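You operate a simulated robot arm through the tools that you are given. There is no shell and no other tool.

Carry out the task below with a simulated robot arm. There is one attempt and no reset: what you move stays moved.

Task
Set the grey power supply to 5 volts, limit 0.5 amps, output off while you turn.
Fine: the output goes back on at the end.

The check looks at the end state, three seconds after you hand in, the way a careful person would. Anything else that was tipped, shoved, dropped, spilled or broken makes it a failure.

Robot
A 7-joint arm with a four-finger gripper, fixed in place. Base frame: the origin is at the foot of the arm, x ahead of it, y to its left, z up. Units: mm, rad, N and s.
Its first joint turns from -1.204 to 3.002 rad. Payload 3.67 kg.
Tool frame: the origin (TCP) lies between the finger pads and is the grasp point; the fingertips stand 28 mm ahead of it; z points along the fingers, y is the line along which they close. Largest opening 112 mm; the body of the gripper starts 73 mm behind the TCP.
Orientation is that of the tool frame in the base frame, as a unit quaternion [w, x, y, z]. With the fingers straight down and closing along the base's y, the tool's x points along the base's -x, its y along +y and its z along -z.

Tools
- The arm moves only by the tool step_arm. Its argument "series" is a list of rows, each a list of 7 numbers: the turn, a rotation vector about the base's x, y, z in rad, then the shift along the base's x, y, z in mm, then the opening, from 0 (shut) to 1 (fully open). In form: [[wx, wy, wz, x, y, z, claw], ...]. A call has 1 to 20 rows; each row shifts and turns the commanded pose from where the row before left it. Rows are played at 5 a second. More than 50 mm and 0.15 rad between two rows, or a gripper value outside its range, and nothing of the call is played. Where a pose cannot be reached the arm comes as near as it can. A force on the tool above 90 N (or 10 N above the force at the start of the call, whichever is more), or a blocked arm, ends the call early, and 0.2 s more pass. The fingers move at their own pace and stop on an object; they squeeze with about 37 N. The grip force told is the motor's: it shows also when the fingers shut on nothing. Time passes only in rows, and 0.2 s behind the last, so rows that do not move let the fingers close. The reply holds the time, the measured pose of the TCP, the force on the tool along the base axes, the opening and the grip force, in the units named above and with some noise, with the torque about the TCP (base axes, N m) and any sound that the robot's microphone picked up, and new pictures: "pictures" is both (left out), scene, wrist or none.
- Cameras (640 x 400 px; columns grow to the right, rows downward): "scene" is fixed at [220.3, -497.6, 1648.9]; the picture's right is [-0.62, -0.78, 0.00], its down [-0.63, 0.50, -0.60] and it looks along [0.47, -0.37, -0.80] (base axes); focal length 333 px, centre (320, 200). "wrist" rides on the gripper at [60, -18, -104] in the tool frame; the picture's right is [0.29, 0.96, 0.00], its down [-0.80, 0.24, -0.55] and it looks along [-0.53, 0.16, 0.83] (tool axes); focal length 234 px, centre (320, 200). There is no depth. A picture from a camera that has moved, and an enlarged one, comes with that camera's place and axes in the base frame and with its lens.
- move_column(by): slides the trunk up (or, below 0, down) by that many mm; the arm rides with it, the base frame stays. It gives what a move gives, with no picture.
- close_up(camera, box): a new picture of the part [left, top, right, bottom] of that camera's present view, enlarged. It takes no simulated time.
- job_done(): hands the job in; it is judged then, once.

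Places have to be worked out from the pictures, the camera data and where the tool is seen. Open the gripper and draw the arm clear of the work before you hand the job in, unless the task says otherwise.

The tools are called after "Emit:" as name(argument=value, ...) on one line, values as JSON. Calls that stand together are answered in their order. step_arm: Moves the arm, as the interface text tells. Its arguments: {"type":"object","properties":{"series":{"type":"array","items":{"type":"array","items":{"type":"number"}}},"pictures":{"type":"string","enum":["both","scene","wrist","none"]}},"required":["series"]} The other tools are called the same way: move_column (by) slides the trunk up or down; close_up (camera, box) takes an enlarged picture of a part of a camera's view; job_done () hands the job in.

At the start:

```text
time: 0.0
ee_pos: [644.7, -601.4, 1168.3]
tcp_rot: [0.0, 0.0, 1.0, 0.0]
force: [-0.2, 0.6, -0.1]
moment: [0.01, 0.03, -0.01]
finger_gap: 112.0
gripper_force: 0.0
trunk travel left (down, up): [-500.0, 340.0]
```

scene: 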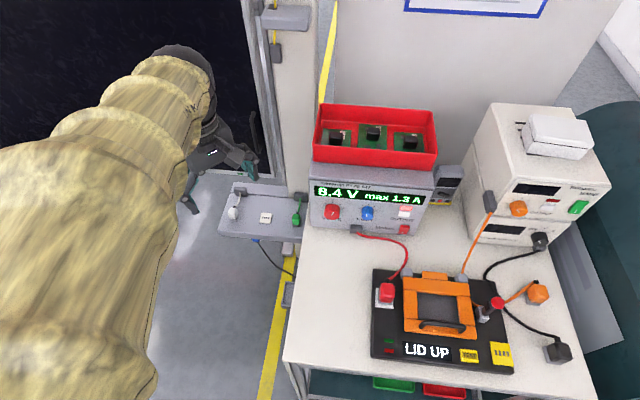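
wrist: 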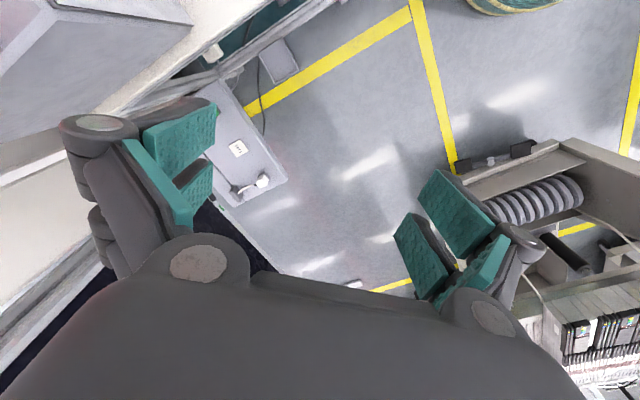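

The scene shows a grey power supply with a red tray on top, reading 8.4 V max 1.3 A. I'll zoom in on it before moving.

Emit:
close_up(camera="scene", box=[290, 90, 470, 250])

Emit:
close_up(camera="scene", box=[360, 220, 580, 380])

Emit:
close_up(camera="scene", box=[210, 160, 320, 260])

Emit:
close_up(camera="scene", box=[450, 90, 620, 260])

```text
2.50 times, centred on (380, 170) of scene
camera zoom: at [220.3, -497.6, 1648.9], right [-0.62, -0.78, 0.0], down [-0.63, 0.5, -0.6], along [0.47, -0.37, -0.8], focal length 832 px, centre (170, 275)
```

zoom: 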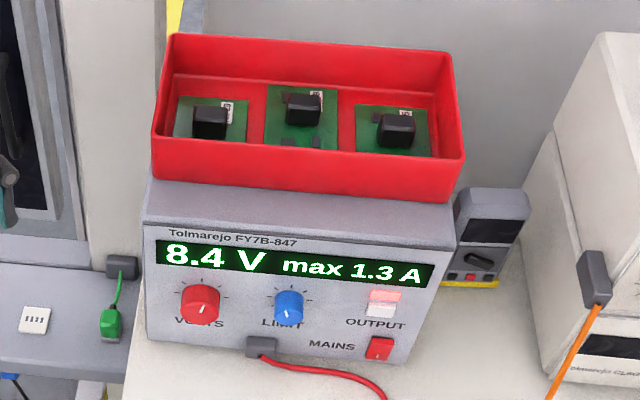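

```text
2.50 times, centred on (470, 300) of scene
camera zoom: at [220.3, -497.6, 1648.9], right [-0.62, -0.78, 0.0], down [-0.63, 0.5, -0.6], along [0.47, -0.37, -0.8], focal length 832 px, centre (-55, -50)
```

zoom: 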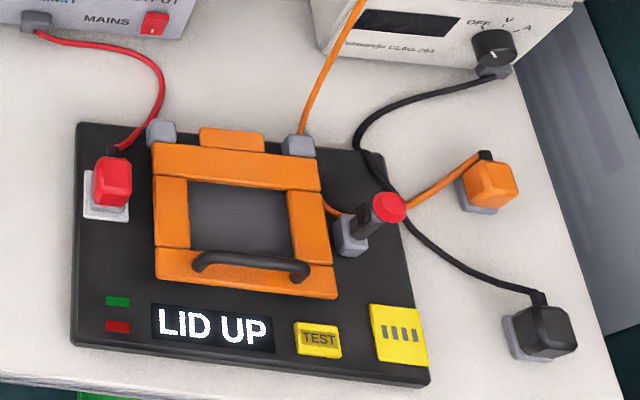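

```text
4.00 times, centred on (265, 210) of scene
camera zoom: at [220.3, -497.6, 1648.9], right [-0.62, -0.78, 0.0], down [-0.63, 0.5, -0.6], along [0.47, -0.37, -0.8], focal length 1331 px, centre (540, 160)
```

zoom: 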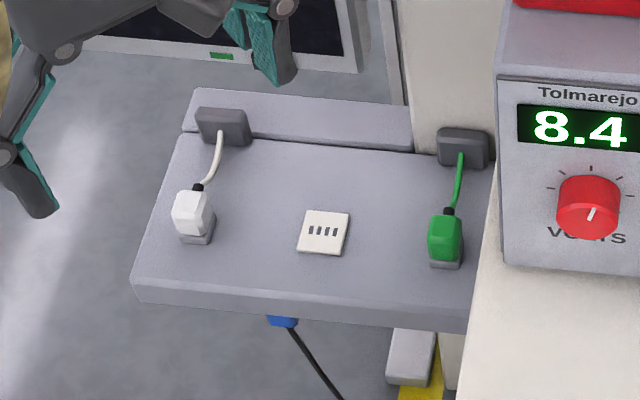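

```text
2.35 times, centred on (535, 175) of scene
camera zoom: at [220.3, -497.6, 1648.9], right [-0.62, -0.78, 0.0], down [-0.63, 0.5, -0.6], along [0.47, -0.37, -0.8], focal length 783 px, centre (-186, 259)
```

zoom: 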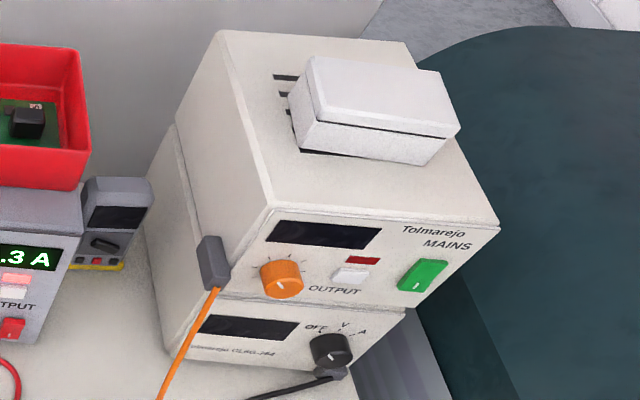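

The grey supply (FY7B-847) has VOLTS (red), LIMIT (blue), an OUTPUT button with a lit lamp above it, and MAINS. Its panel seems to face about (-0.7, 0.7) in base x/y. I'll yaw the tool in place, so that once it tilts horizontal the wrist camera rides on top, and check that this can be reached.

Emit:
step_arm(series=[[0, 0, 0.147, 0, 0, 0, 1], [0, 0, 0.147, 0, 0, 0, 1], [0, 0, 0.147, 0, 0, 0, 1], [0, 0, 0.147, 0, 0, 0, 1], [0, 0, 0.147, 0, 0, 0, 1], [0, 0, 0.147, 0, 0, 0, 1], [0, 0, 0.147, 0, 0, 0, 1], [0, 0, 0.147, 0, 0, 0, 1], [0, 0, 0.147, 0, 0, 0, 1], [0, 0, 0.147, 0, 0, 0, 1], [0, 0, 0.147, 0, 0, 0, 1], [0, 0, 0.147, 0, 0, 0, 1], [0, 0, 0.147, 0, 0, 0, 1], [0, 0, 0.147, 0, 0, 0, 1], [0, 0, 0.147, 0, 0, 0, 1], [0, 0, 0.147, 0, 0, 0, 1]])

```text
time: 3.4
ee_pos: [644.5, -599.0, 1166.9]
tcp_rot: [0.0, 0.923, -0.384, 0.0]
force: [0.0, 0.2, 0.0]
moment: [-0.01, -0.02, -0.01]
finger_gap: 112.0
gripper_force: 0.0
trunk travel left (down, up): [-500.0, 340.0]
camera wrist: at [700.1, -629.8, 1270.6], right [-0.48, -0.88, 0.0], down [-0.73, 0.4, 0.55], along [-0.49, 0.26, -0.83], focal length 234 px, centre (320, 200)
```

scene: 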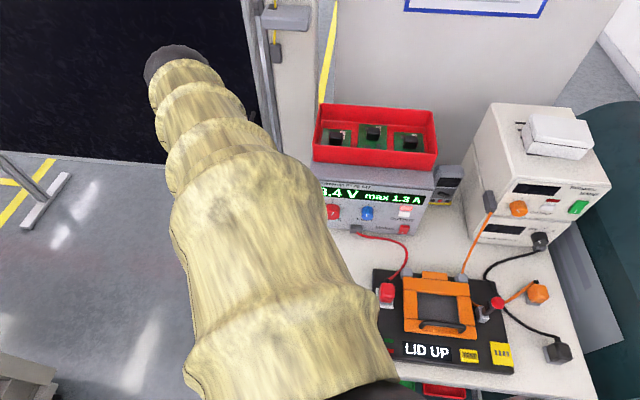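
wrist: 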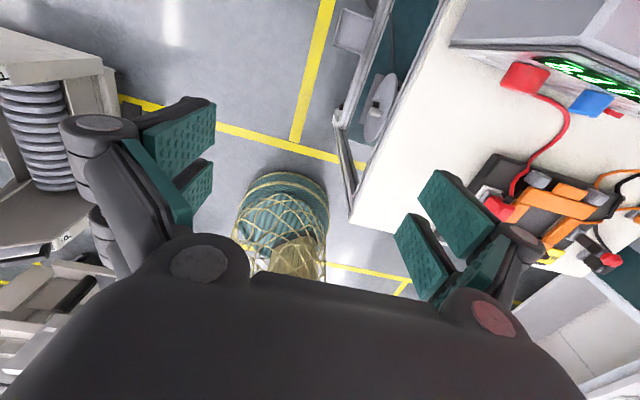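

The yaw worked. Triangulating the VOLTS knob from both cameras puts it near (563, -804, 988), with the table top near z≈910. Next I'll tilt the tool to horizontal along (0.71, -0.705, 0) and bring it to a standoff in front of the panel, still high up.

Emit:
step_arm(series=[[-0.1008, -0.1014, 0, -17, -9, -6, 1], [-0.1008, -0.1014, 0, -17, -9, -6, 1], [-0.1008, -0.1014, 0, -17, -9, -6, 1], [-0.1008, -0.1014, 0, -17, -9, -6, 1], [-0.1008, -0.1014, 0, -17, -9, -6, 1], [-0.1008, -0.1014, 0, -17, -9, -6, 1], [-0.1008, -0.1014, 0, -17, -9, -6, 1], [-0.1008, -0.1014, 0, -17, -9, -6, 1], [-0.1008, -0.1014, 0, -17, -9, -6, 1], [-0.1008, -0.1014, 0, -17, -9, -6, 1], [-0.1008, -0.1014, 0, -17, -9, -6, 1]])

```text
time: 5.8
ee_pos: [491.3, -701.1, 1082.7]
tcp_rot: [0.267, 0.653, -0.271, 0.655]
force: [1.0, 0.0, 0.0]
moment: [-0.02, -0.01, 0.02]
finger_gap: 112.0
gripper_force: 0.1
out of reach, approached as far as the arm can: row 4, 5, 6
trunk travel left (down, up): [-500.0, 340.0]
camera wrist: at [430.2, -615.4, 1142.0], right [-0.68, -0.68, 0.28], down [-0.56, 0.22, -0.8], along [0.48, -0.7, -0.53], focal length 234 px, centre (320, 200)
```

scene: 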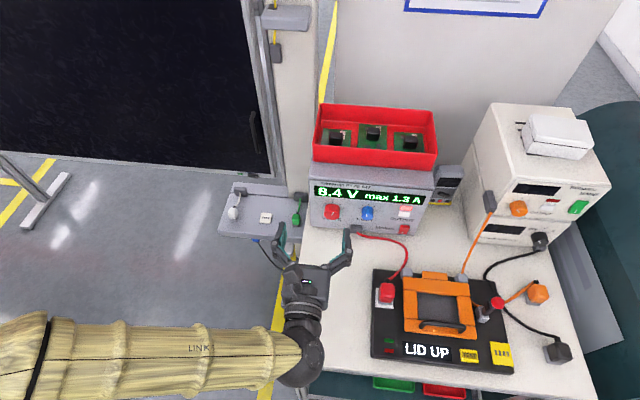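
wrist: 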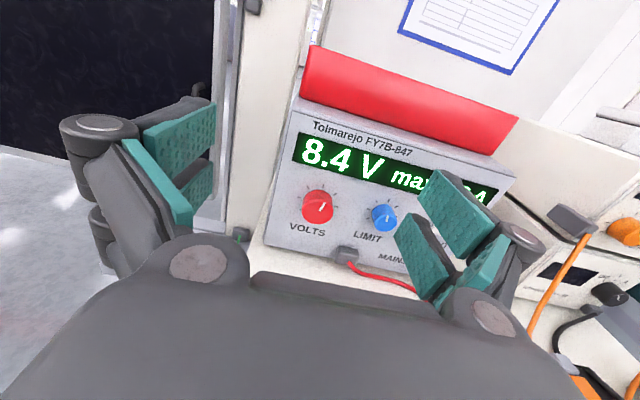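

The tool is now horizontal with the camera on top, and it has a clear view of the panel. I'll zoom in through the wrist camera to measure the panel's orientation and the controls.

Emit:
close_up(camera="wrist", box=[250, 80, 530, 290])

Emit:
close_up(camera="scene", box=[300, 160, 450, 250])

```text
1.90 times, centred on (390, 185) of wrist
camera zoom: at [430.2, -615.4, 1142.0], right [-0.68, -0.68, 0.28], down [-0.56, 0.22, -0.8], along [0.48, -0.7, -0.53], focal length 446 px, centre (187, 229)
```

zoom: 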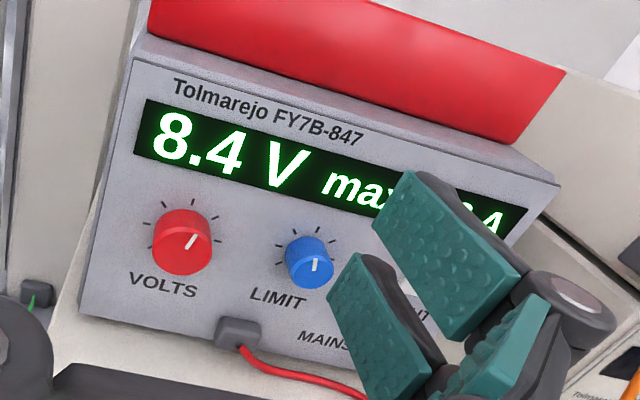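

```text
4.27 times, centred on (375, 205) of scene
camera zoom: at [220.3, -497.6, 1648.9], right [-0.62, -0.78, 0.0], down [-0.63, 0.5, -0.6], along [0.47, -0.37, -0.8], focal length 1420 px, centre (85, 179)
```

zoom: 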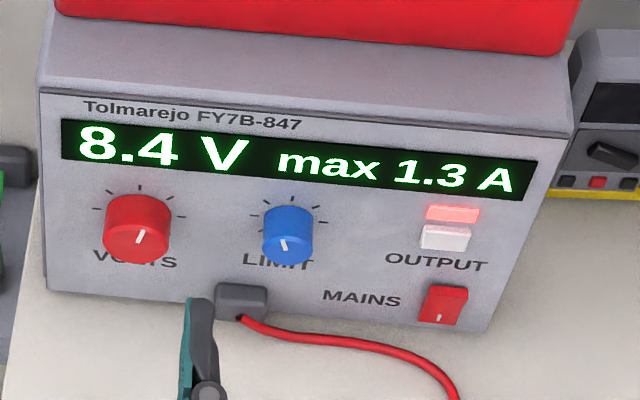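

Triangulated front-face centre of the VOLTS knob: (554.5, -798.3, 988.4), about 39 mm across and 22 mm deep, and the panel is vertical and square to the tool. The OUTPUT button comes out near (447, -930, 997). I'll close the fingers, tilt the tool down about 37° so the wrist stays above the fixture, and go to a standoff in front of OUTPUT.

Emit:
step_arm(series=[[0.0763, 0.077, 0, -17.9, -27.7, -7.8, 0], [0.0763, 0.077, 0, -17.9, -27.7, -7.8, 0], [0.0763, 0.077, 0, -17.9, -27.7, -7.8, 0], [0.0763, 0.077, 0, -17.9, -27.7, -7.8, 0], [0.0763, 0.077, 0, -17.9, -27.7, -7.8, 0], [0.0763, 0.077, 0, -17.9, -27.7, -7.8, 0]])

```text
time: 7.2
ee_pos: [382.8, -866.4, 1035.9]
tcp_rot: [0.168, 0.827, -0.346, 0.411]
force: [0.3, -0.9, -0.6]
moment: [-0.01, -0.02, 0.04]
finger_gap: 0.0
gripper_force: 35.5
trunk travel left (down, up): [-500.0, 340.0]
camera wrist: at [362.2, -822.1, 1145.7], right [-0.56, -0.8, 0.22], down [-0.82, 0.49, -0.3], along [0.13, -0.35, -0.93], focal length 234 px, centre (320, 200)
```

scene: 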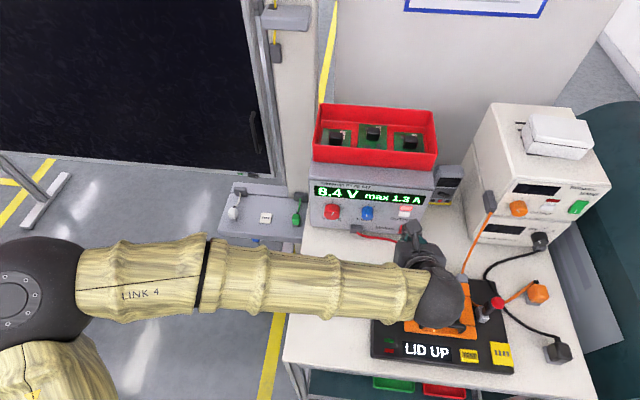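
wrist: 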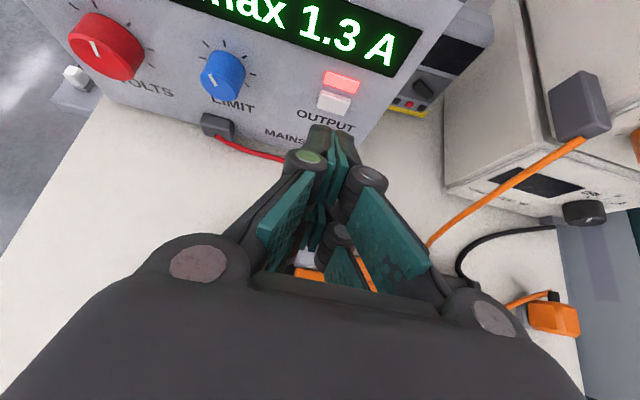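

OUTPUT sits about 62 mm ahead of the fingertip edge, 2.6 mm to the right and about 29 mm lower. I'll drop to its height, advance 48 mm and look again.

Emit:
step_arm(series=[[0, 0, 0, -0.9, -1, -14.5, 0], [0, 0, 0, -0.9, -1, -14.5, 0], [0, 0, 0, 11.4, -11.3, 0, 0], [0, 0, 0, 11.4, -11.3, 0, 0], [0, 0, 0, 11.4, -11.3, 0, 0]])

Emit:
close_up(camera="wrist", box=[220, 40, 440, 180])

```text
time: 8.4
ee_pos: [415.5, -901.1, 1006.0]
tcp_rot: [0.168, 0.827, -0.344, 0.411]
force: [1.0, 0.3, -1.2]
moment: [-0.02, -0.02, 0.02]
finger_gap: 0.1
gripper_force: 35.6
trunk travel left (down, up): [-500.0, 340.0]
camera wrist: at [394.5, -856.7, 1116.6], right [-0.56, -0.8, 0.22], down [-0.82, 0.49, -0.3], along [0.13, -0.35, -0.93], focal length 234 px, centre (320, 200)
```

scene: 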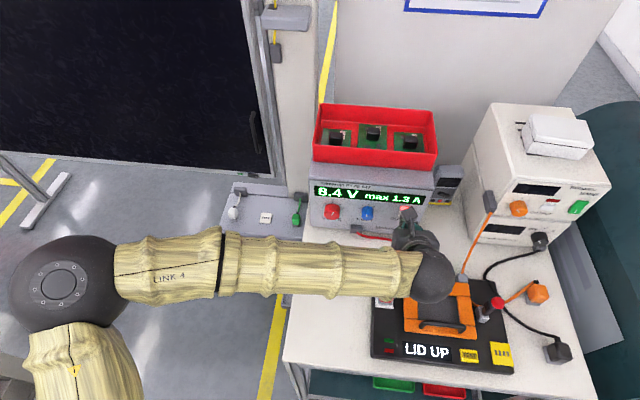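
wrist: 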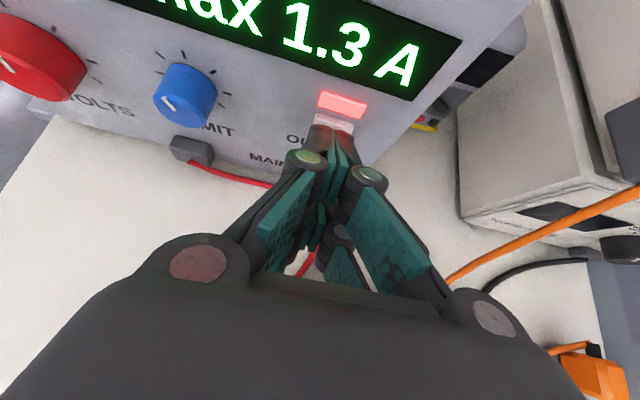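

```text
2.86 times, centred on (330, 110) of wrist
camera zoom: at [394.5, -856.7, 1116.6], right [-0.56, -0.8, 0.22], down [-0.82, 0.49, -0.3], along [0.13, -0.35, -0.93], focal length 669 px, centre (291, 457)
```

zoom: 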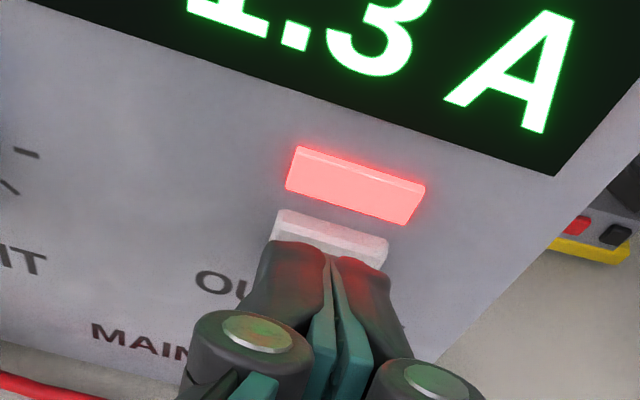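

The fingertips are lined up with the OUTPUT button, roughly 13 mm short. I'll advance in small steps and watch force and sound.

Emit:
step_arm(series=[[0, 0, 0, 2.1, -2.1, 0, 0], [0, 0, 0, 2.1, -2.1, 0, 0], [0, 0, 0, 1.4, -1.4, 0, 0]], pictures="none")

Emit:
close_up(camera="wrist", box=[220, 40, 440, 180])

```text
time: 9.2
ee_pos: [420.6, -908.5, 1007.2]
tcp_rot: [0.168, 0.827, -0.344, 0.412]
force: [-0.9, 0.3, 0.4]
moment: [0.03, -0.02, 0.02]
finger_gap: 0.2
gripper_force: 35.6
trunk travel left (down, up): [-500.0, 340.0]
```

```text
2.86 times, centred on (330, 110) of wrist
camera zoom: at [399.8, -863.0, 1117.6], right [-0.56, -0.8, 0.22], down [-0.82, 0.49, -0.3], along [0.13, -0.35, -0.93], focal length 669 px, centre (291, 457)
```

zoom: 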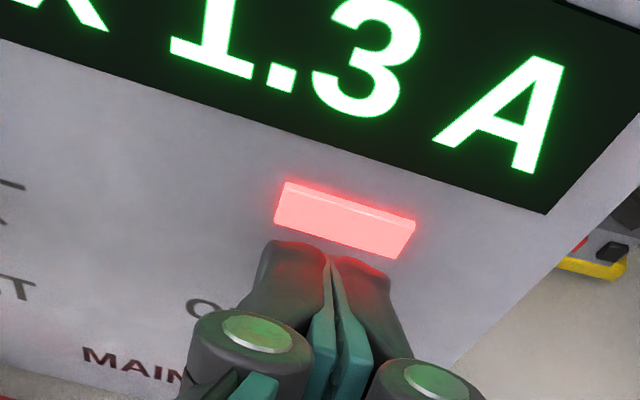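

No contact yet. I'll lower 4 mm for clearance below the lamp and keep advancing in small steps.

Emit:
step_arm(series=[[0, 0, 0, 0, 0, -4, 0], [0, 0, 0, 1.4, -1.4, 0, 0], [0, 0, 0, 1.4, -1.4, 0, 0]], pictures="none")

Emit:
close_up(camera="wrist", box=[220, 40, 440, 180])

```text
time: 10.0
ee_pos: [423.0, -909.4, 1002.8]
tcp_rot: [0.168, 0.827, -0.344, 0.411]
force: [0.5, 0.3, 0.1]
moment: [0.01, 0.03, 0.0]
finger_gap: 0.0
gripper_force: 36.0
trunk travel left (down, up): [-500.0, 340.0]
```

```text
2.86 times, centred on (330, 110) of wrist
camera zoom: at [402.6, -865.2, 1113.5], right [-0.56, -0.8, 0.22], down [-0.82, 0.49, -0.3], along [0.13, -0.35, -0.93], focal length 669 px, centre (291, 457)
```

zoom: 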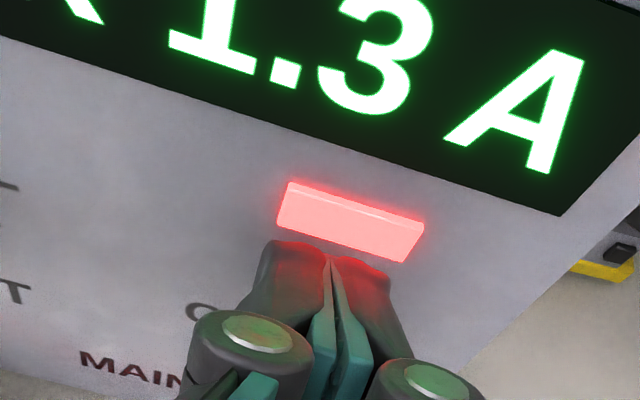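

Still no contact force. I'll keep going in 1 mm steps.

Emit:
step_arm(series=[[0, 0, 0, 0.7, -0.7, 0, 0], [0, 0, 0, 0.7, -0.7, 0, 0], [0, 0, 0, 0.7, -0.7, 0, 0]], pictures="none")

Emit:
close_up(camera="wrist", box=[220, 40, 440, 180])

```text
time: 10.8
ee_pos: [426.5, -911.5, 1003.5]
tcp_rot: [0.168, 0.827, -0.344, 0.413]
force: [0.0, -0.4, -0.5]
moment: [0.0, 0.02, 0.01]
finger_gap: 0.3
gripper_force: 36.1
trunk travel left (down, up): [-500.0, 340.0]
```

```text
2.86 times, centred on (330, 110) of wrist
camera zoom: at [405.6, -866.9, 1113.7], right [-0.56, -0.8, 0.22], down [-0.82, 0.49, -0.3], along [0.13, -0.35, -0.93], focal length 669 px, centre (291, 457)
```

zoom: 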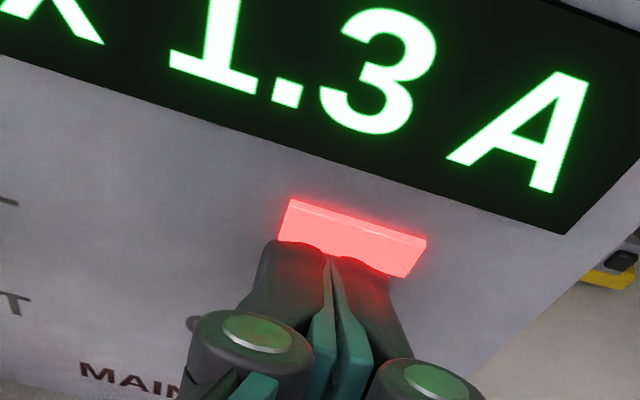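

Working back from where the tips appear in the wrist image, their visible leading edge is higher than I assumed: about 25 mm toward the camera side, not 10. That puts it between the lamp and the button. I'll check the fingers from the scene camera.

Emit:
close_up(camera="scene", box=[375, 190, 455, 240])

Emit:
close_up(camera="wrist", box=[240, 90, 420, 300])

```text
8.00 times, centred on (415, 215) of scene
camera zoom: at [220.3, -497.6, 1648.9], right [-0.62, -0.78, 0.0], down [-0.63, 0.5, -0.6], along [0.47, -0.37, -0.8], focal length 2663 px, centre (-440, 80)
```

zoom: 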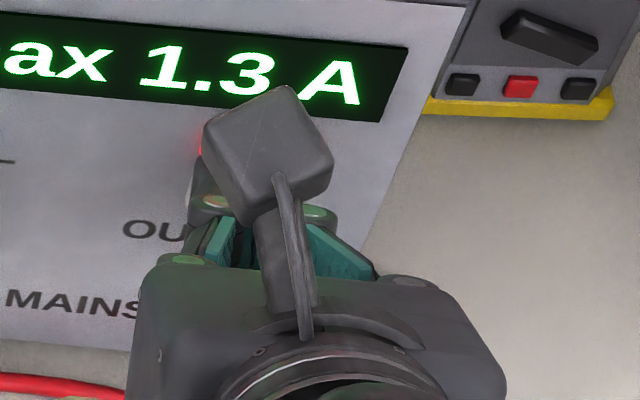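

```text
1.90 times, centred on (330, 195) of wrist
camera zoom: at [405.6, -866.9, 1113.7], right [-0.56, -0.8, 0.22], down [-0.82, 0.49, -0.3], along [0.13, -0.35, -0.93], focal length 446 px, centre (301, 210)
```

zoom: 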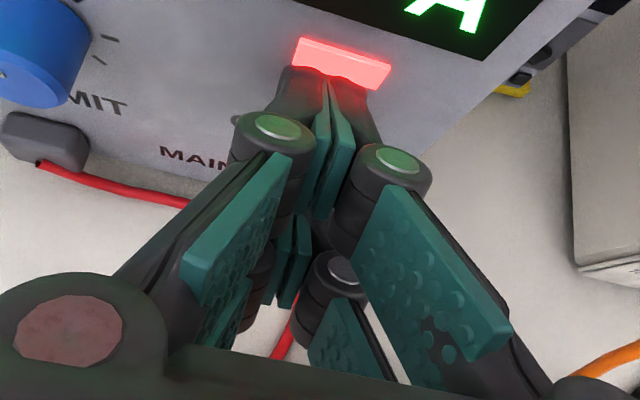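

The fingers are visually broad, with upper and lower prongs. To press cleanly either way, I'll back off 15 mm, tilt a further 0.25 rad so the leading edge is narrower vertically, and re-aim at the button centre (z≈998).

Emit:
step_arm(series=[[0, 0, 0, -10.7, 10.6, 0, 0], [0.088, 0.0889, 0, 0, 0, 3, 0], [0.088, 0.0889, 0, 0, 0, 2.5, 0]], pictures="wrist")

Emit:
close_up(camera="wrist", box=[220, 40, 440, 180])

Emit:
close_up(camera="scene", box=[375, 190, 455, 240])

```text
time: 11.6
ee_pos: [414.9, -900.8, 1009.1]
tcp_rot: [0.125, 0.872, -0.363, 0.305]
force: [-0.1, -0.2, 0.1]
moment: [0.0, -0.01, 0.02]
finger_gap: 0.2
gripper_force: 35.6
trunk travel left (down, up): [-500.0, 340.0]
camera wrist: at [414.8, -877.3, 1127.0], right [-0.52, -0.84, 0.18], down [-0.85, 0.52, -0.06], along [-0.04, -0.18, -0.98], focal length 234 px, centre (320, 200)
```

wrist: 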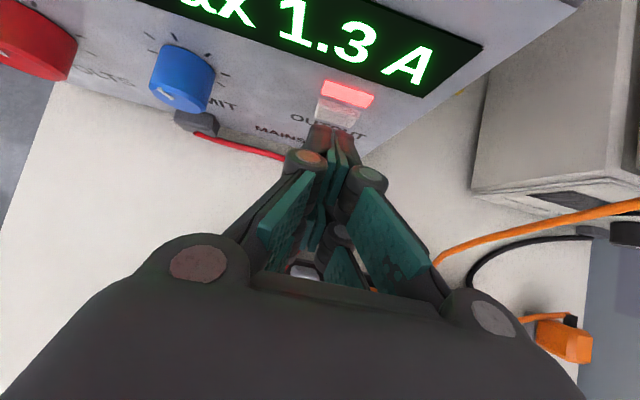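

```text
2.86 times, centred on (330, 110) of wrist
camera zoom: at [414.8, -877.3, 1127.0], right [-0.52, -0.84, 0.18], down [-0.85, 0.52, -0.06], along [-0.04, -0.18, -0.98], focal length 669 px, centre (291, 457)
```

zoom: 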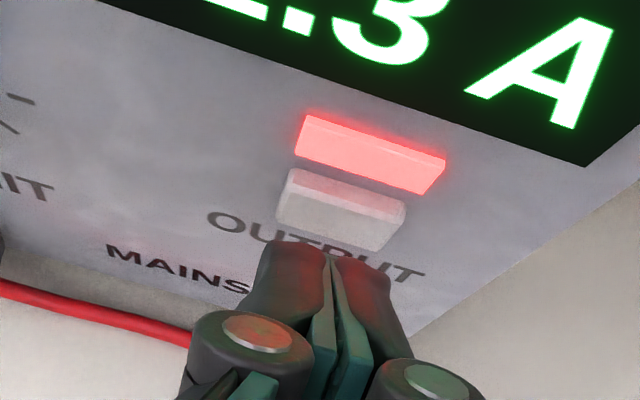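

```text
8.00 times, centred on (415, 215) of scene
camera zoom: at [220.3, -497.6, 1648.9], right [-0.62, -0.78, 0.0], down [-0.63, 0.5, -0.6], along [0.47, -0.37, -0.8], focal length 2663 px, centre (-440, 80)
```

zoom: 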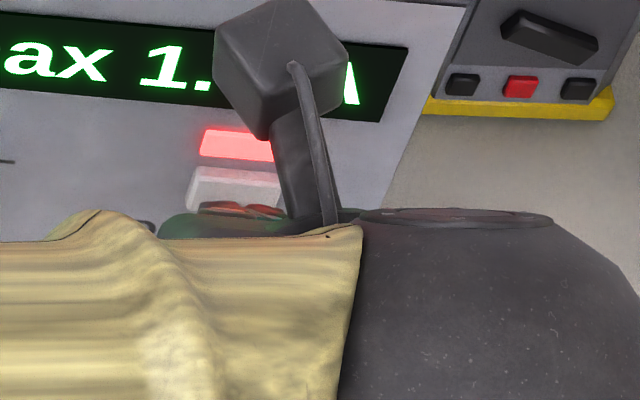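

Now the button is clearly visible just ahead of the tips, slightly right of centre. I'll shift 2 mm right and 3 mm down, then advance.

Emit:
step_arm(series=[[0, 0, 0, -1.4, -1.4, -3, 0], [0, 0, 0, 1.4, -1.4, 0, 0], [0, 0, 0, 1.4, -1.4, 0, 0], [0, 0, 0, 0.7, -0.7, 0, 0]], pictures="none")

Emit:
close_up(camera="wrist", box=[220, 40, 440, 180])

Emit:
close_up(camera="scene", box=[375, 190, 455, 240])

```text
time: 12.6
ee_pos: [417.1, -905.0, 1005.2]
tcp_rot: [0.126, 0.872, -0.362, 0.305]
force: [-0.1, 0.0, 0.7]
moment: [0.02, -0.01, -0.02]
finger_gap: 0.0
gripper_force: 35.6
trunk travel left (down, up): [-500.0, 340.0]
```

```text
2.86 times, centred on (330, 110) of wrist
camera zoom: at [416.9, -882.3, 1123.6], right [-0.52, -0.84, 0.18], down [-0.85, 0.52, -0.06], along [-0.04, -0.18, -0.98], focal length 669 px, centre (291, 457)
```

zoom: 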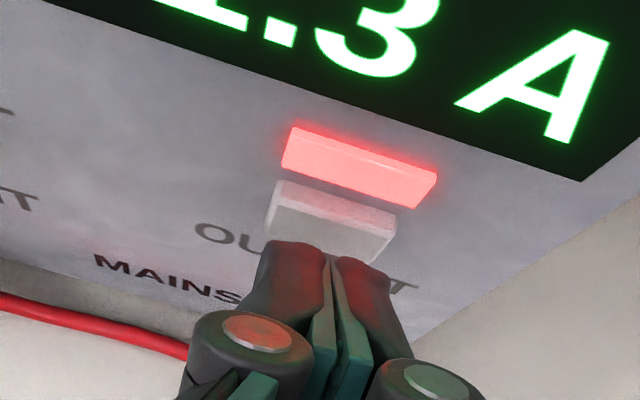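

```text
8.00 times, centred on (415, 215) of scene
camera zoom: at [220.3, -497.6, 1648.9], right [-0.62, -0.78, 0.0], down [-0.63, 0.5, -0.6], along [0.47, -0.37, -0.8], focal length 2663 px, centre (-440, 80)
```

zoom: 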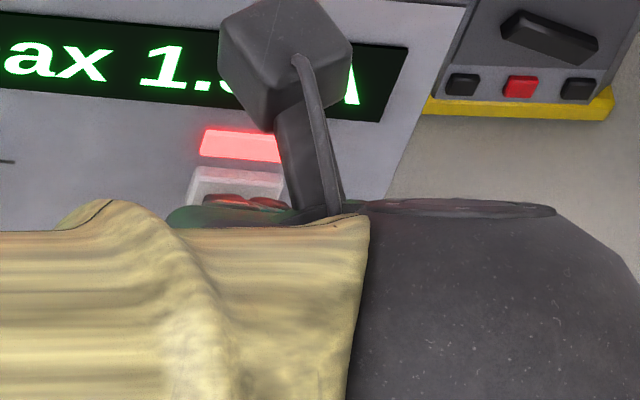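

The tips are in front of the lower half of the button with no contact yet, so I'll continue in 1 mm steps.

Emit:
step_arm(series=[[0, 0, 0, 0.7, -0.7, 0.3, 0], [0, 0, 0, 0.7, -0.7, 0.3, 0], [0, 0, 0, 0.7, -0.7, 0.4, 0]], pictures="none")

Emit:
close_up(camera="wrist", box=[220, 40, 440, 180])

```text
time: 13.4
ee_pos: [419.0, -908.2, 1007.0]
tcp_rot: [0.124, 0.872, -0.362, 0.305]
force: [1.4, 0.6, 0.3]
moment: [-0.01, -0.01, 0.01]
finger_gap: 0.0
gripper_force: 35.9
trunk travel left (down, up): [-500.0, 340.0]
```

```text
2.86 times, centred on (330, 110) of wrist
camera zoom: at [418.9, -883.9, 1124.6], right [-0.52, -0.84, 0.18], down [-0.85, 0.52, -0.06], along [-0.04, -0.18, -0.98], focal length 669 px, centre (291, 457)
```

zoom: 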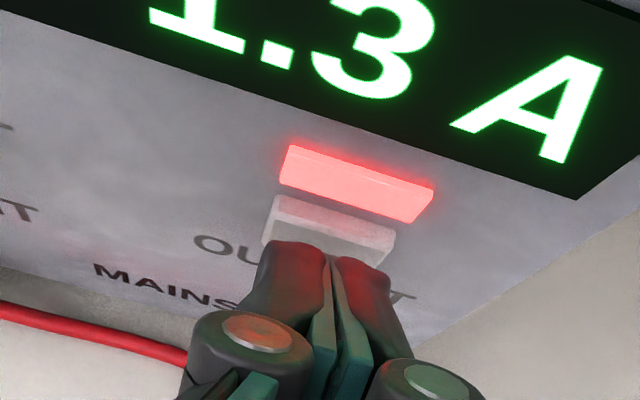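

Still free, with the tips overlapping the lower part of the button's image. Continuing.

Emit:
step_arm(series=[[0, 0, 0, 0.7, -0.7, 0, 0], [0, 0, 0, 0.7, -0.7, 0, 0], [0, 0, 0, 0.7, -0.7, 0, 0]], pictures="none")

Emit:
close_up(camera="wrist", box=[220, 40, 440, 180])

```text
time: 14.2
ee_pos: [421.0, -912.2, 1006.4]
tcp_rot: [0.126, 0.871, -0.363, 0.305]
force: [-0.2, 0.2, 0.1]
moment: [0.0, 0.03, 0.03]
finger_gap: 0.0
gripper_force: 36.2
trunk travel left (down, up): [-500.0, 340.0]
```

```text
2.86 times, centred on (330, 110) of wrist
camera zoom: at [421.3, -886.4, 1124.9], right [-0.52, -0.84, 0.18], down [-0.85, 0.52, -0.06], along [-0.04, -0.18, -0.98], focal length 669 px, centre (291, 457)
```

zoom: 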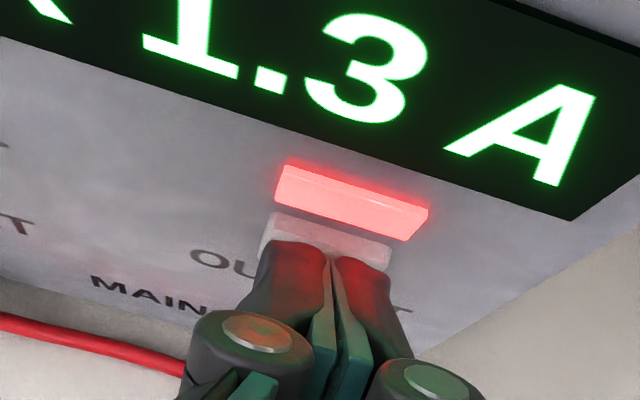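

No force yet. Continuing in 1 mm steps.

Emit:
step_arm(series=[[0, 0, 0, 0.7, -0.7, 0, 0], [0, 0, 0, 0.7, -0.7, 0, 0], [0, 0, 0, 0.7, -0.7, 0, 0]], pictures="none")

Emit:
close_up(camera="wrist", box=[220, 40, 440, 180])

Emit:
close_up(camera="scene", box=[375, 190, 455, 240])

```text
time: 15.0
ee_pos: [424.3, -912.5, 1005.8]
tcp_rot: [0.126, 0.871, -0.363, 0.305]
force: [0.4, -0.3, -0.2]
moment: [0.0, 0.01, 0.0]
finger_gap: 0.0
gripper_force: 35.6
trunk travel left (down, up): [-500.0, 340.0]
```

```text
2.86 times, centred on (330, 110) of wrist
camera zoom: at [423.5, -888.8, 1124.4], right [-0.52, -0.84, 0.18], down [-0.85, 0.52, -0.06], along [-0.04, -0.18, -0.98], focal length 669 px, centre (291, 457)
```

zoom: 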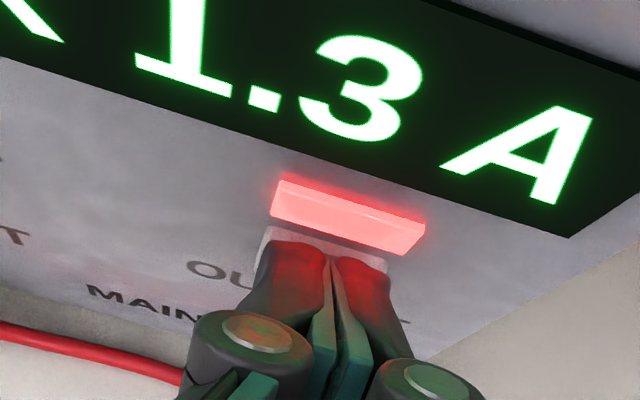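

```text
8.00 times, centred on (415, 215) of scene
camera zoom: at [220.3, -497.6, 1648.9], right [-0.62, -0.78, 0.0], down [-0.63, 0.5, -0.6], along [0.47, -0.37, -0.8], focal length 2663 px, centre (-440, 80)
```

zoom: 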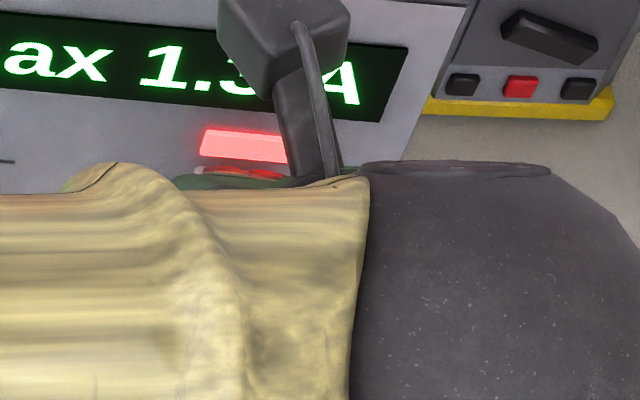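

The tips now hide nearly the whole button from the scene camera, which means the button face is slightly deeper and lower than estimated (plane ≈979, z≈988). I'll lower 6 mm and keep advancing.

Emit:
step_arm(series=[[0, 0, 0, 0, 0, -6, 0], [0, 0, 0, 0.7, -0.7, 0, 0], [0, 0, 0, 0.7, -0.7, 0, 0]], pictures="none")

Emit:
close_up(camera="wrist", box=[220, 40, 440, 180])

Emit:
close_up(camera="scene", box=[375, 190, 455, 240])

```text
time: 15.8
ee_pos: [426.0, -913.7, 999.5]
tcp_rot: [0.125, 0.872, -0.362, 0.305]
force: [-0.6, 0.3, -1.7]
moment: [0.07, 0.01, 0.0]
finger_gap: 6.2
gripper_force: 35.7
trunk travel left (down, up): [-500.0, 340.0]
```

```text
2.86 times, centred on (330, 110) of wrist
camera zoom: at [425.1, -889.3, 1118.5], right [-0.52, -0.84, 0.18], down [-0.85, 0.52, -0.06], along [-0.04, -0.18, -0.98], focal length 669 px, centre (291, 457)
```

zoom: 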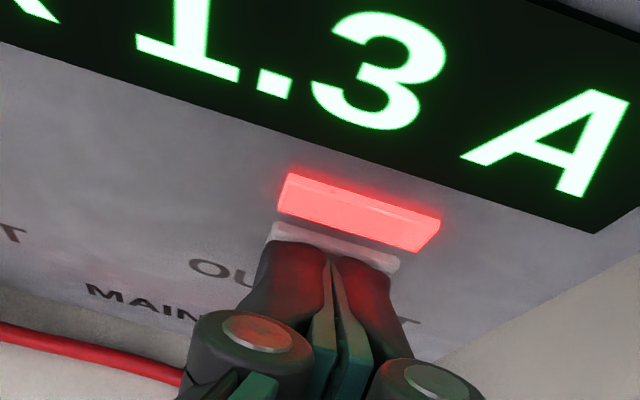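

```text
8.00 times, centred on (415, 215) of scene
camera zoom: at [220.3, -497.6, 1648.9], right [-0.62, -0.78, 0.0], down [-0.63, 0.5, -0.6], along [0.47, -0.37, -0.8], focal length 2663 px, centre (-440, 80)
```

zoom: 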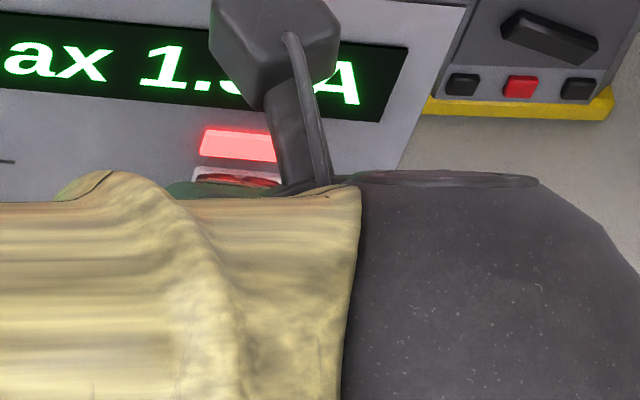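

The gap reads 6.2 mm and there is slight downward force, but the image still shows the fingers shut. I'll hold still one row to re-read before going further.

Emit:
step_arm(series=[[0, 0, 0, 0, 0, 0, 0]], pictures="both")

Emit:
close_up(camera="wrist", box=[240, 90, 420, 300])

```text
time: 16.2
ee_pos: [425.4, -914.7, 1000.3]
tcp_rot: [0.125, 0.872, -0.362, 0.305]
force: [-0.5, 0.1, -1.2]
moment: [0.02, 0.05, 0.01]
finger_gap: 5.7
gripper_force: 36.1
trunk travel left (down, up): [-500.0, 340.0]
camera wrist: at [425.1, -889.3, 1118.6], right [-0.52, -0.84, 0.18], down [-0.85, 0.52, -0.06], along [-0.04, -0.18, -0.98], focal length 234 px, centre (320, 200)
```

scene: 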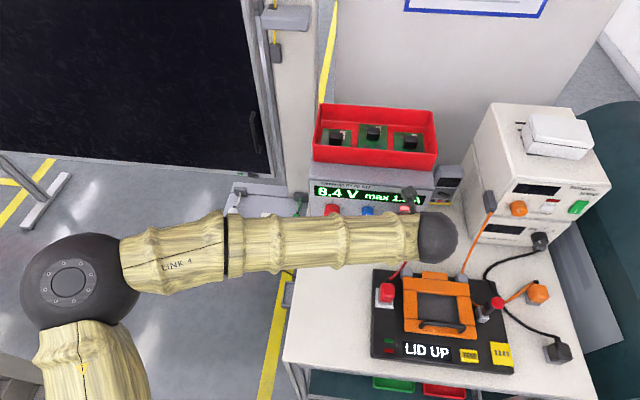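
wrist: 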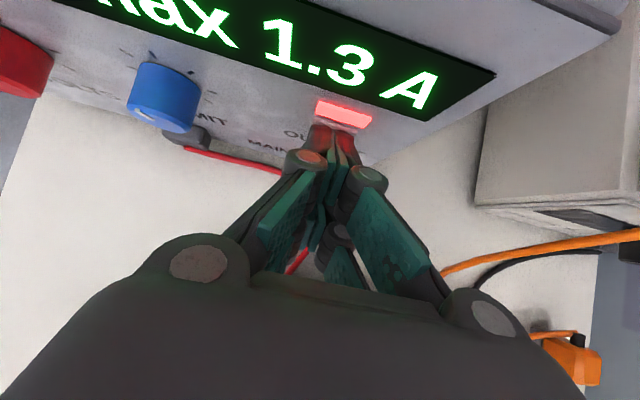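

```text
1.90 times, centred on (330, 195) of wrist
camera zoom: at [425.1, -889.3, 1118.6], right [-0.52, -0.84, 0.18], down [-0.85, 0.52, -0.06], along [-0.04, -0.18, -0.98], focal length 446 px, centre (301, 210)
```

zoom: 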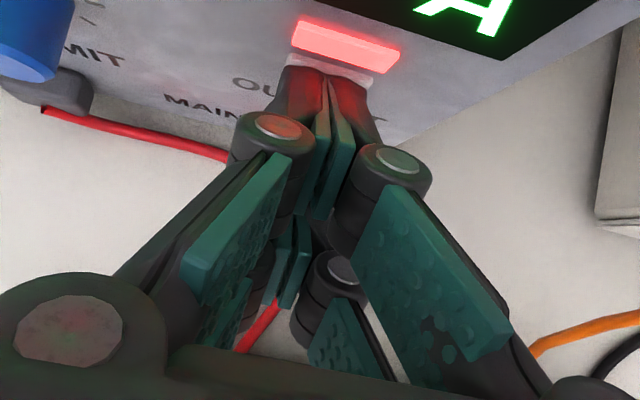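

The red lead from the supply is wedged between the lower finger pads: it arches up right in front of OUTPUT. I'll open the fingers slightly to free it, then raise straight up.

Emit:
step_arm(series=[[0, 0, 0, 0, 0, 0, 0.18], [0, 0, 0, 0, 0, 4, 0.18], [0, 0, 0, 0, 0, 6, 0.18], [0, 0, 0, -3, 3, 10, 0.18]], pictures="both")

Emit:
close_up(camera="wrist", box=[240, 90, 420, 300])

```text
time: 17.2
ee_pos: [421.8, -910.0, 1021.2]
tcp_rot: [0.126, 0.871, -0.363, 0.305]
force: [0.2, 0.0, -0.2]
moment: [-0.01, -0.02, -0.01]
finger_gap: 20.4
gripper_force: 0.1
trunk travel left (down, up): [-500.0, 340.0]
heard: click, click
camera wrist: at [421.8, -885.8, 1140.2], right [-0.52, -0.84, 0.18], down [-0.85, 0.52, -0.06], along [-0.04, -0.18, -0.98], focal length 234 px, centre (320, 200)
```

scene: 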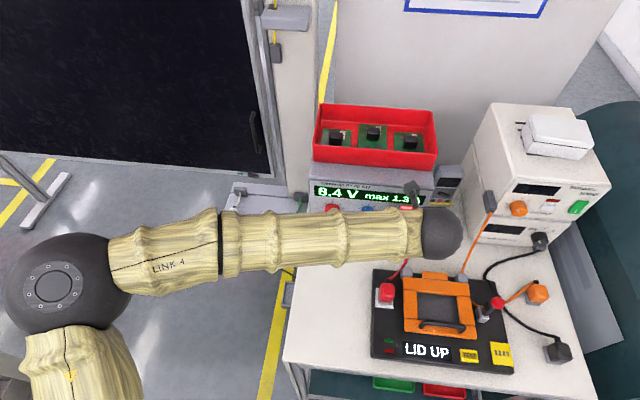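
wrist: 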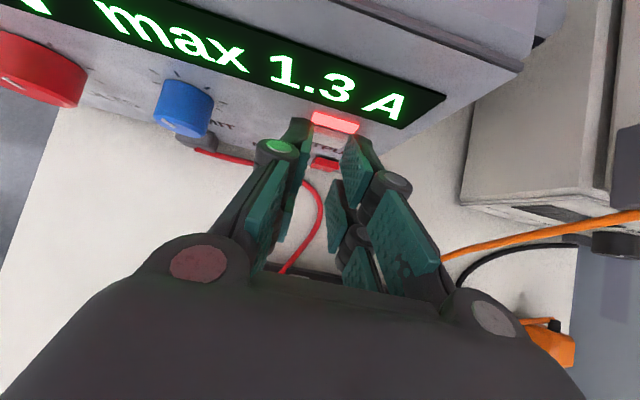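

```text
1.90 times, centred on (330, 195) of wrist
camera zoom: at [421.8, -885.8, 1140.2], right [-0.52, -0.84, 0.18], down [-0.85, 0.52, -0.06], along [-0.04, -0.18, -0.98], focal length 446 px, centre (301, 210)
```

zoom: 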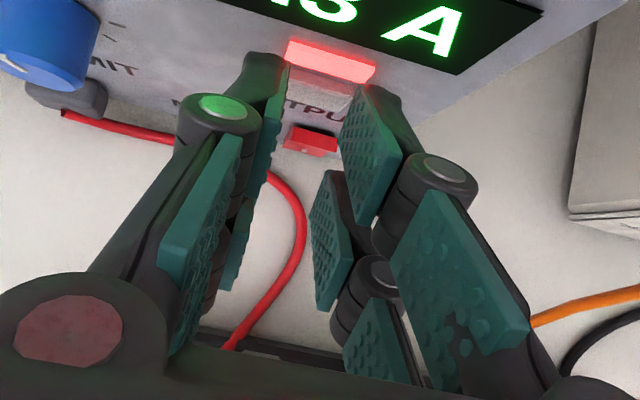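

I heard two clicks, but the lamp is still lit and the display is unchanged. I'll check the panel and the cable closely.

Emit:
close_up(camera="wrist", box=[240, 80, 400, 180])

Emit:
close_up(camera="scene", box=[300, 160, 460, 260])

Emit:
close_up(camera="scene", box=[360, 250, 520, 380])

```text
4.00 times, centred on (320, 130) of wrist
camera zoom: at [421.8, -885.8, 1140.2], right [-0.52, -0.84, 0.18], down [-0.85, 0.52, -0.06], along [-0.04, -0.18, -0.98], focal length 937 px, centre (320, 480)
```

zoom: 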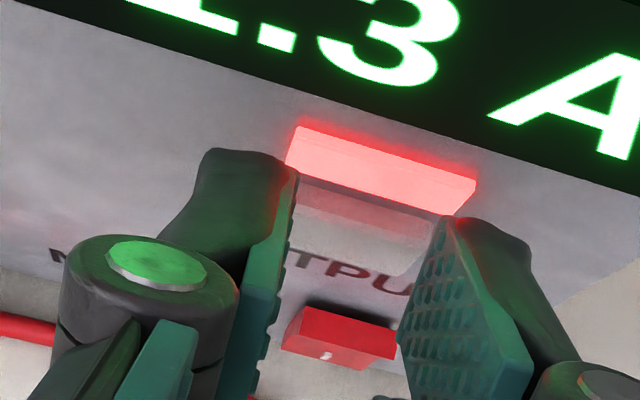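

```text
4.00 times, centred on (380, 210) of scene
camera zoom: at [220.3, -497.6, 1648.9], right [-0.62, -0.78, 0.0], down [-0.63, 0.5, -0.6], along [0.47, -0.37, -0.8], focal length 1331 px, centre (80, 160)
```

zoom: 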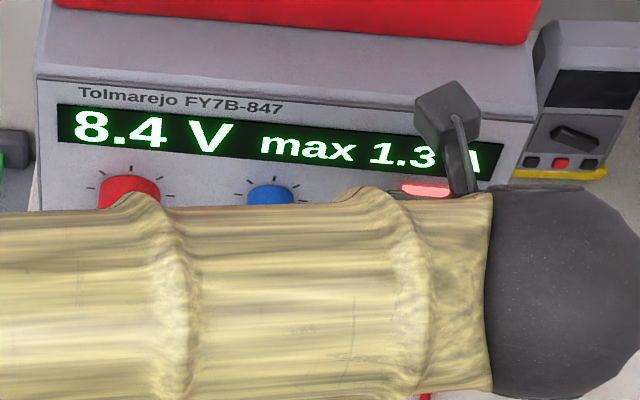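

```text
3.08 times, centred on (440, 315) of scene
camera zoom: at [220.3, -497.6, 1648.9], right [-0.62, -0.78, 0.0], down [-0.63, 0.5, -0.6], along [0.47, -0.37, -0.8], focal length 1024 px, centre (-49, -154)
```

zoom: 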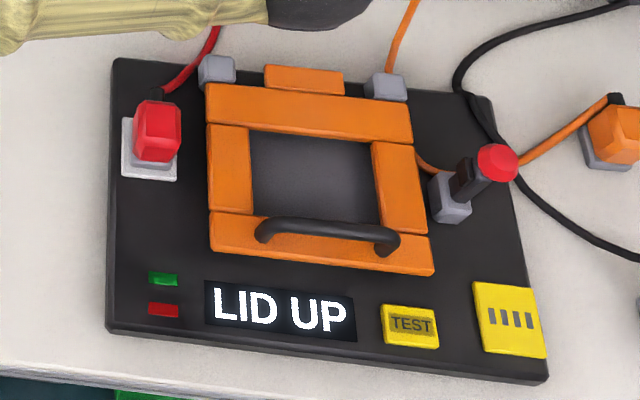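

The panel, lead and fixture look unchanged and the lamp is still on. To press clear of the lead (top ≈965), I'll back off and up, reduce the tilt, then roll the tool 90° so the broad side of the closed fingers lies sideways and nothing hangs below the button.

Emit:
step_arm(series=[[0, 0, 0, -10, 10, 10, 0.18], [0, 0, 0, -10, 10, 5, 0], [-0.088, -0.0889, 0, 0, 0, 0, 0], [-0.088, -0.0889, 0, 0, 0, 0, 0], [0.0809, -0.0801, -0.0865, 0, 0, 0, 0], [0.0809, -0.0801, -0.0865, 0, 0, 0, 0], [0.0809, -0.0801, -0.0865, 0, 0, 0, 0], [0.0809, -0.0801, -0.0865, 0, 0, 0, 0], [0.0809, -0.0801, -0.0865, 0, 0, 0, 0], [0.0809, -0.0801, -0.0865, 0, 0, 0, 0], [0.0809, -0.0801, -0.0865, 0, 0, 0, 0], [0.0809, -0.0801, -0.0865, 0, 0, 0, 0], [0.0809, -0.0801, -0.0865, 0, 0, 0, 0], [0.0809, -0.0801, -0.0865, 0, 0, 0, 0], [0.0809, -0.0801, -0.0865, 0, 0, 0, 0]])

Emit:
close_up(camera="scene", box=[300, 160, 460, 260])

```text
time: 20.4
ee_pos: [401.0, -890.9, 1035.4]
tcp_rot: [0.173, -0.339, 0.83, -0.408]
force: [-0.4, -0.5, 0.1]
moment: [-0.02, 0.01, 0.03]
finger_gap: 0.0
gripper_force: 35.4
trunk travel left (down, up): [-500.0, 340.0]
camera wrist: at [307.8, -883.4, 1112.6], right [-0.61, 0.21, -0.76], down [0.15, 0.98, 0.15], along [0.78, -0.02, -0.63], focal length 234 px, centre (320, 200)
```

scene: 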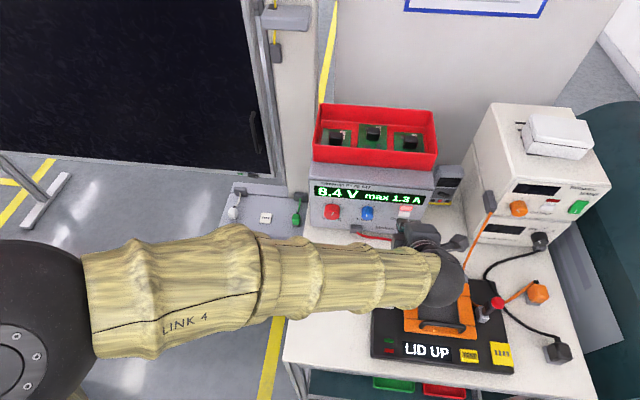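
wrist: 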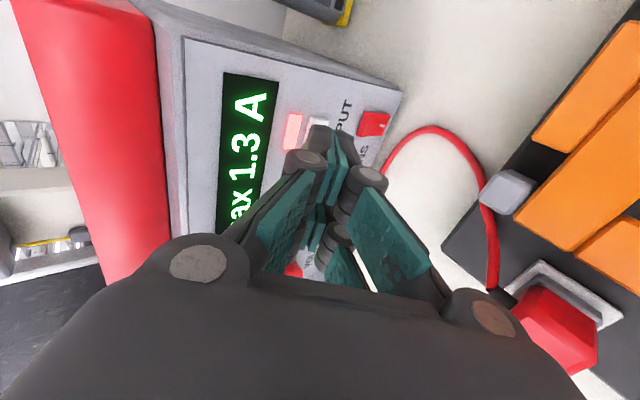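

```text
4.00 times, centred on (380, 210) of scene
camera zoom: at [220.3, -497.6, 1648.9], right [-0.62, -0.78, 0.0], down [-0.63, 0.5, -0.6], along [0.47, -0.37, -0.8], focal length 1331 px, centre (80, 160)
```

zoom: 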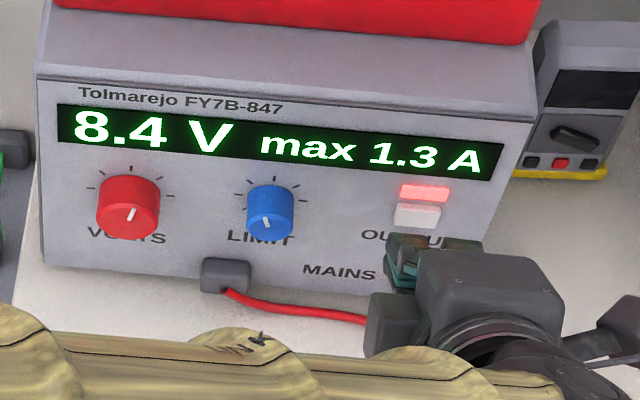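

This pose gives a clear view. I'll lower 34 mm, then advance 26 mm, staying clear of the lead, and re-check the alignment.

Emit:
step_arm(series=[[0, 0, 0, 0.7, 0.7, -17, 0], [0, 0, 0, 0.7, 0.7, -17, 0], [0, 0, 0, 9.2, -9.2, 0, 0], [0, 0, 0, 9.2, -9.2, 0, 0]])

Emit:
close_up(camera="scene", box=[375, 190, 455, 240])

Emit:
close_up(camera="wrist", box=[240, 60, 420, 180])

```text
time: 21.4
ee_pos: [422.9, -908.1, 1002.2]
tcp_rot: [0.172, -0.34, 0.83, -0.408]
force: [-0.3, -0.7, 0.0]
moment: [0.01, -0.01, 0.0]
finger_gap: 0.0
gripper_force: 36.0
trunk travel left (down, up): [-500.0, 340.0]
camera wrist: at [328.7, -901.3, 1078.2], right [-0.61, 0.21, -0.76], down [0.15, 0.98, 0.15], along [0.78, -0.02, -0.63], focal length 234 px, centre (320, 200)
```

scene: 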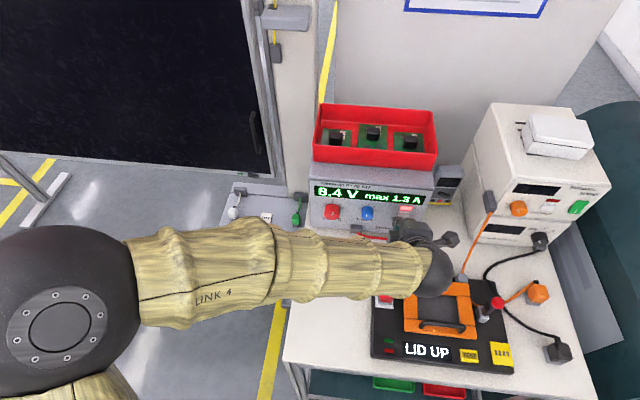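
wrist: 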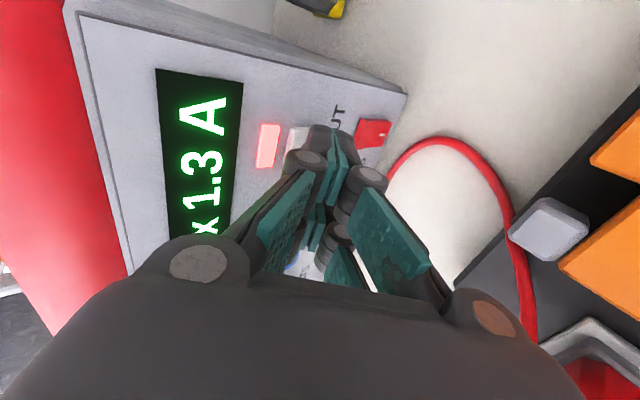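

```text
8.00 times, centred on (415, 215) of scene
camera zoom: at [220.3, -497.6, 1648.9], right [-0.62, -0.78, 0.0], down [-0.63, 0.5, -0.6], along [0.47, -0.37, -0.8], focal length 2663 px, centre (-440, 80)
```

zoom: 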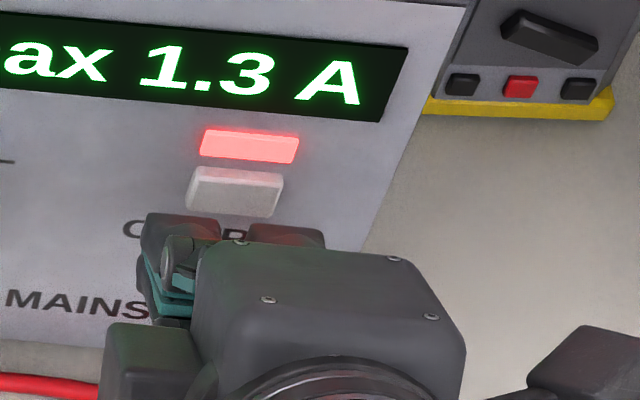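

```text
3.33 times, centred on (330, 120) of wrist
camera zoom: at [328.7, -901.3, 1078.2], right [-0.61, 0.21, -0.76], down [0.15, 0.98, 0.15], along [0.78, -0.02, -0.63], focal length 781 px, centre (287, 467)
```

zoom: 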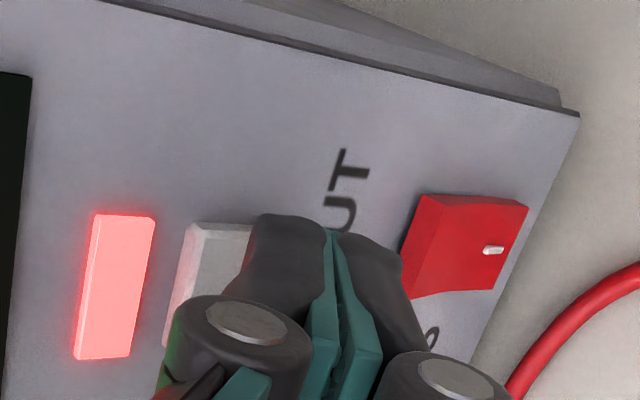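

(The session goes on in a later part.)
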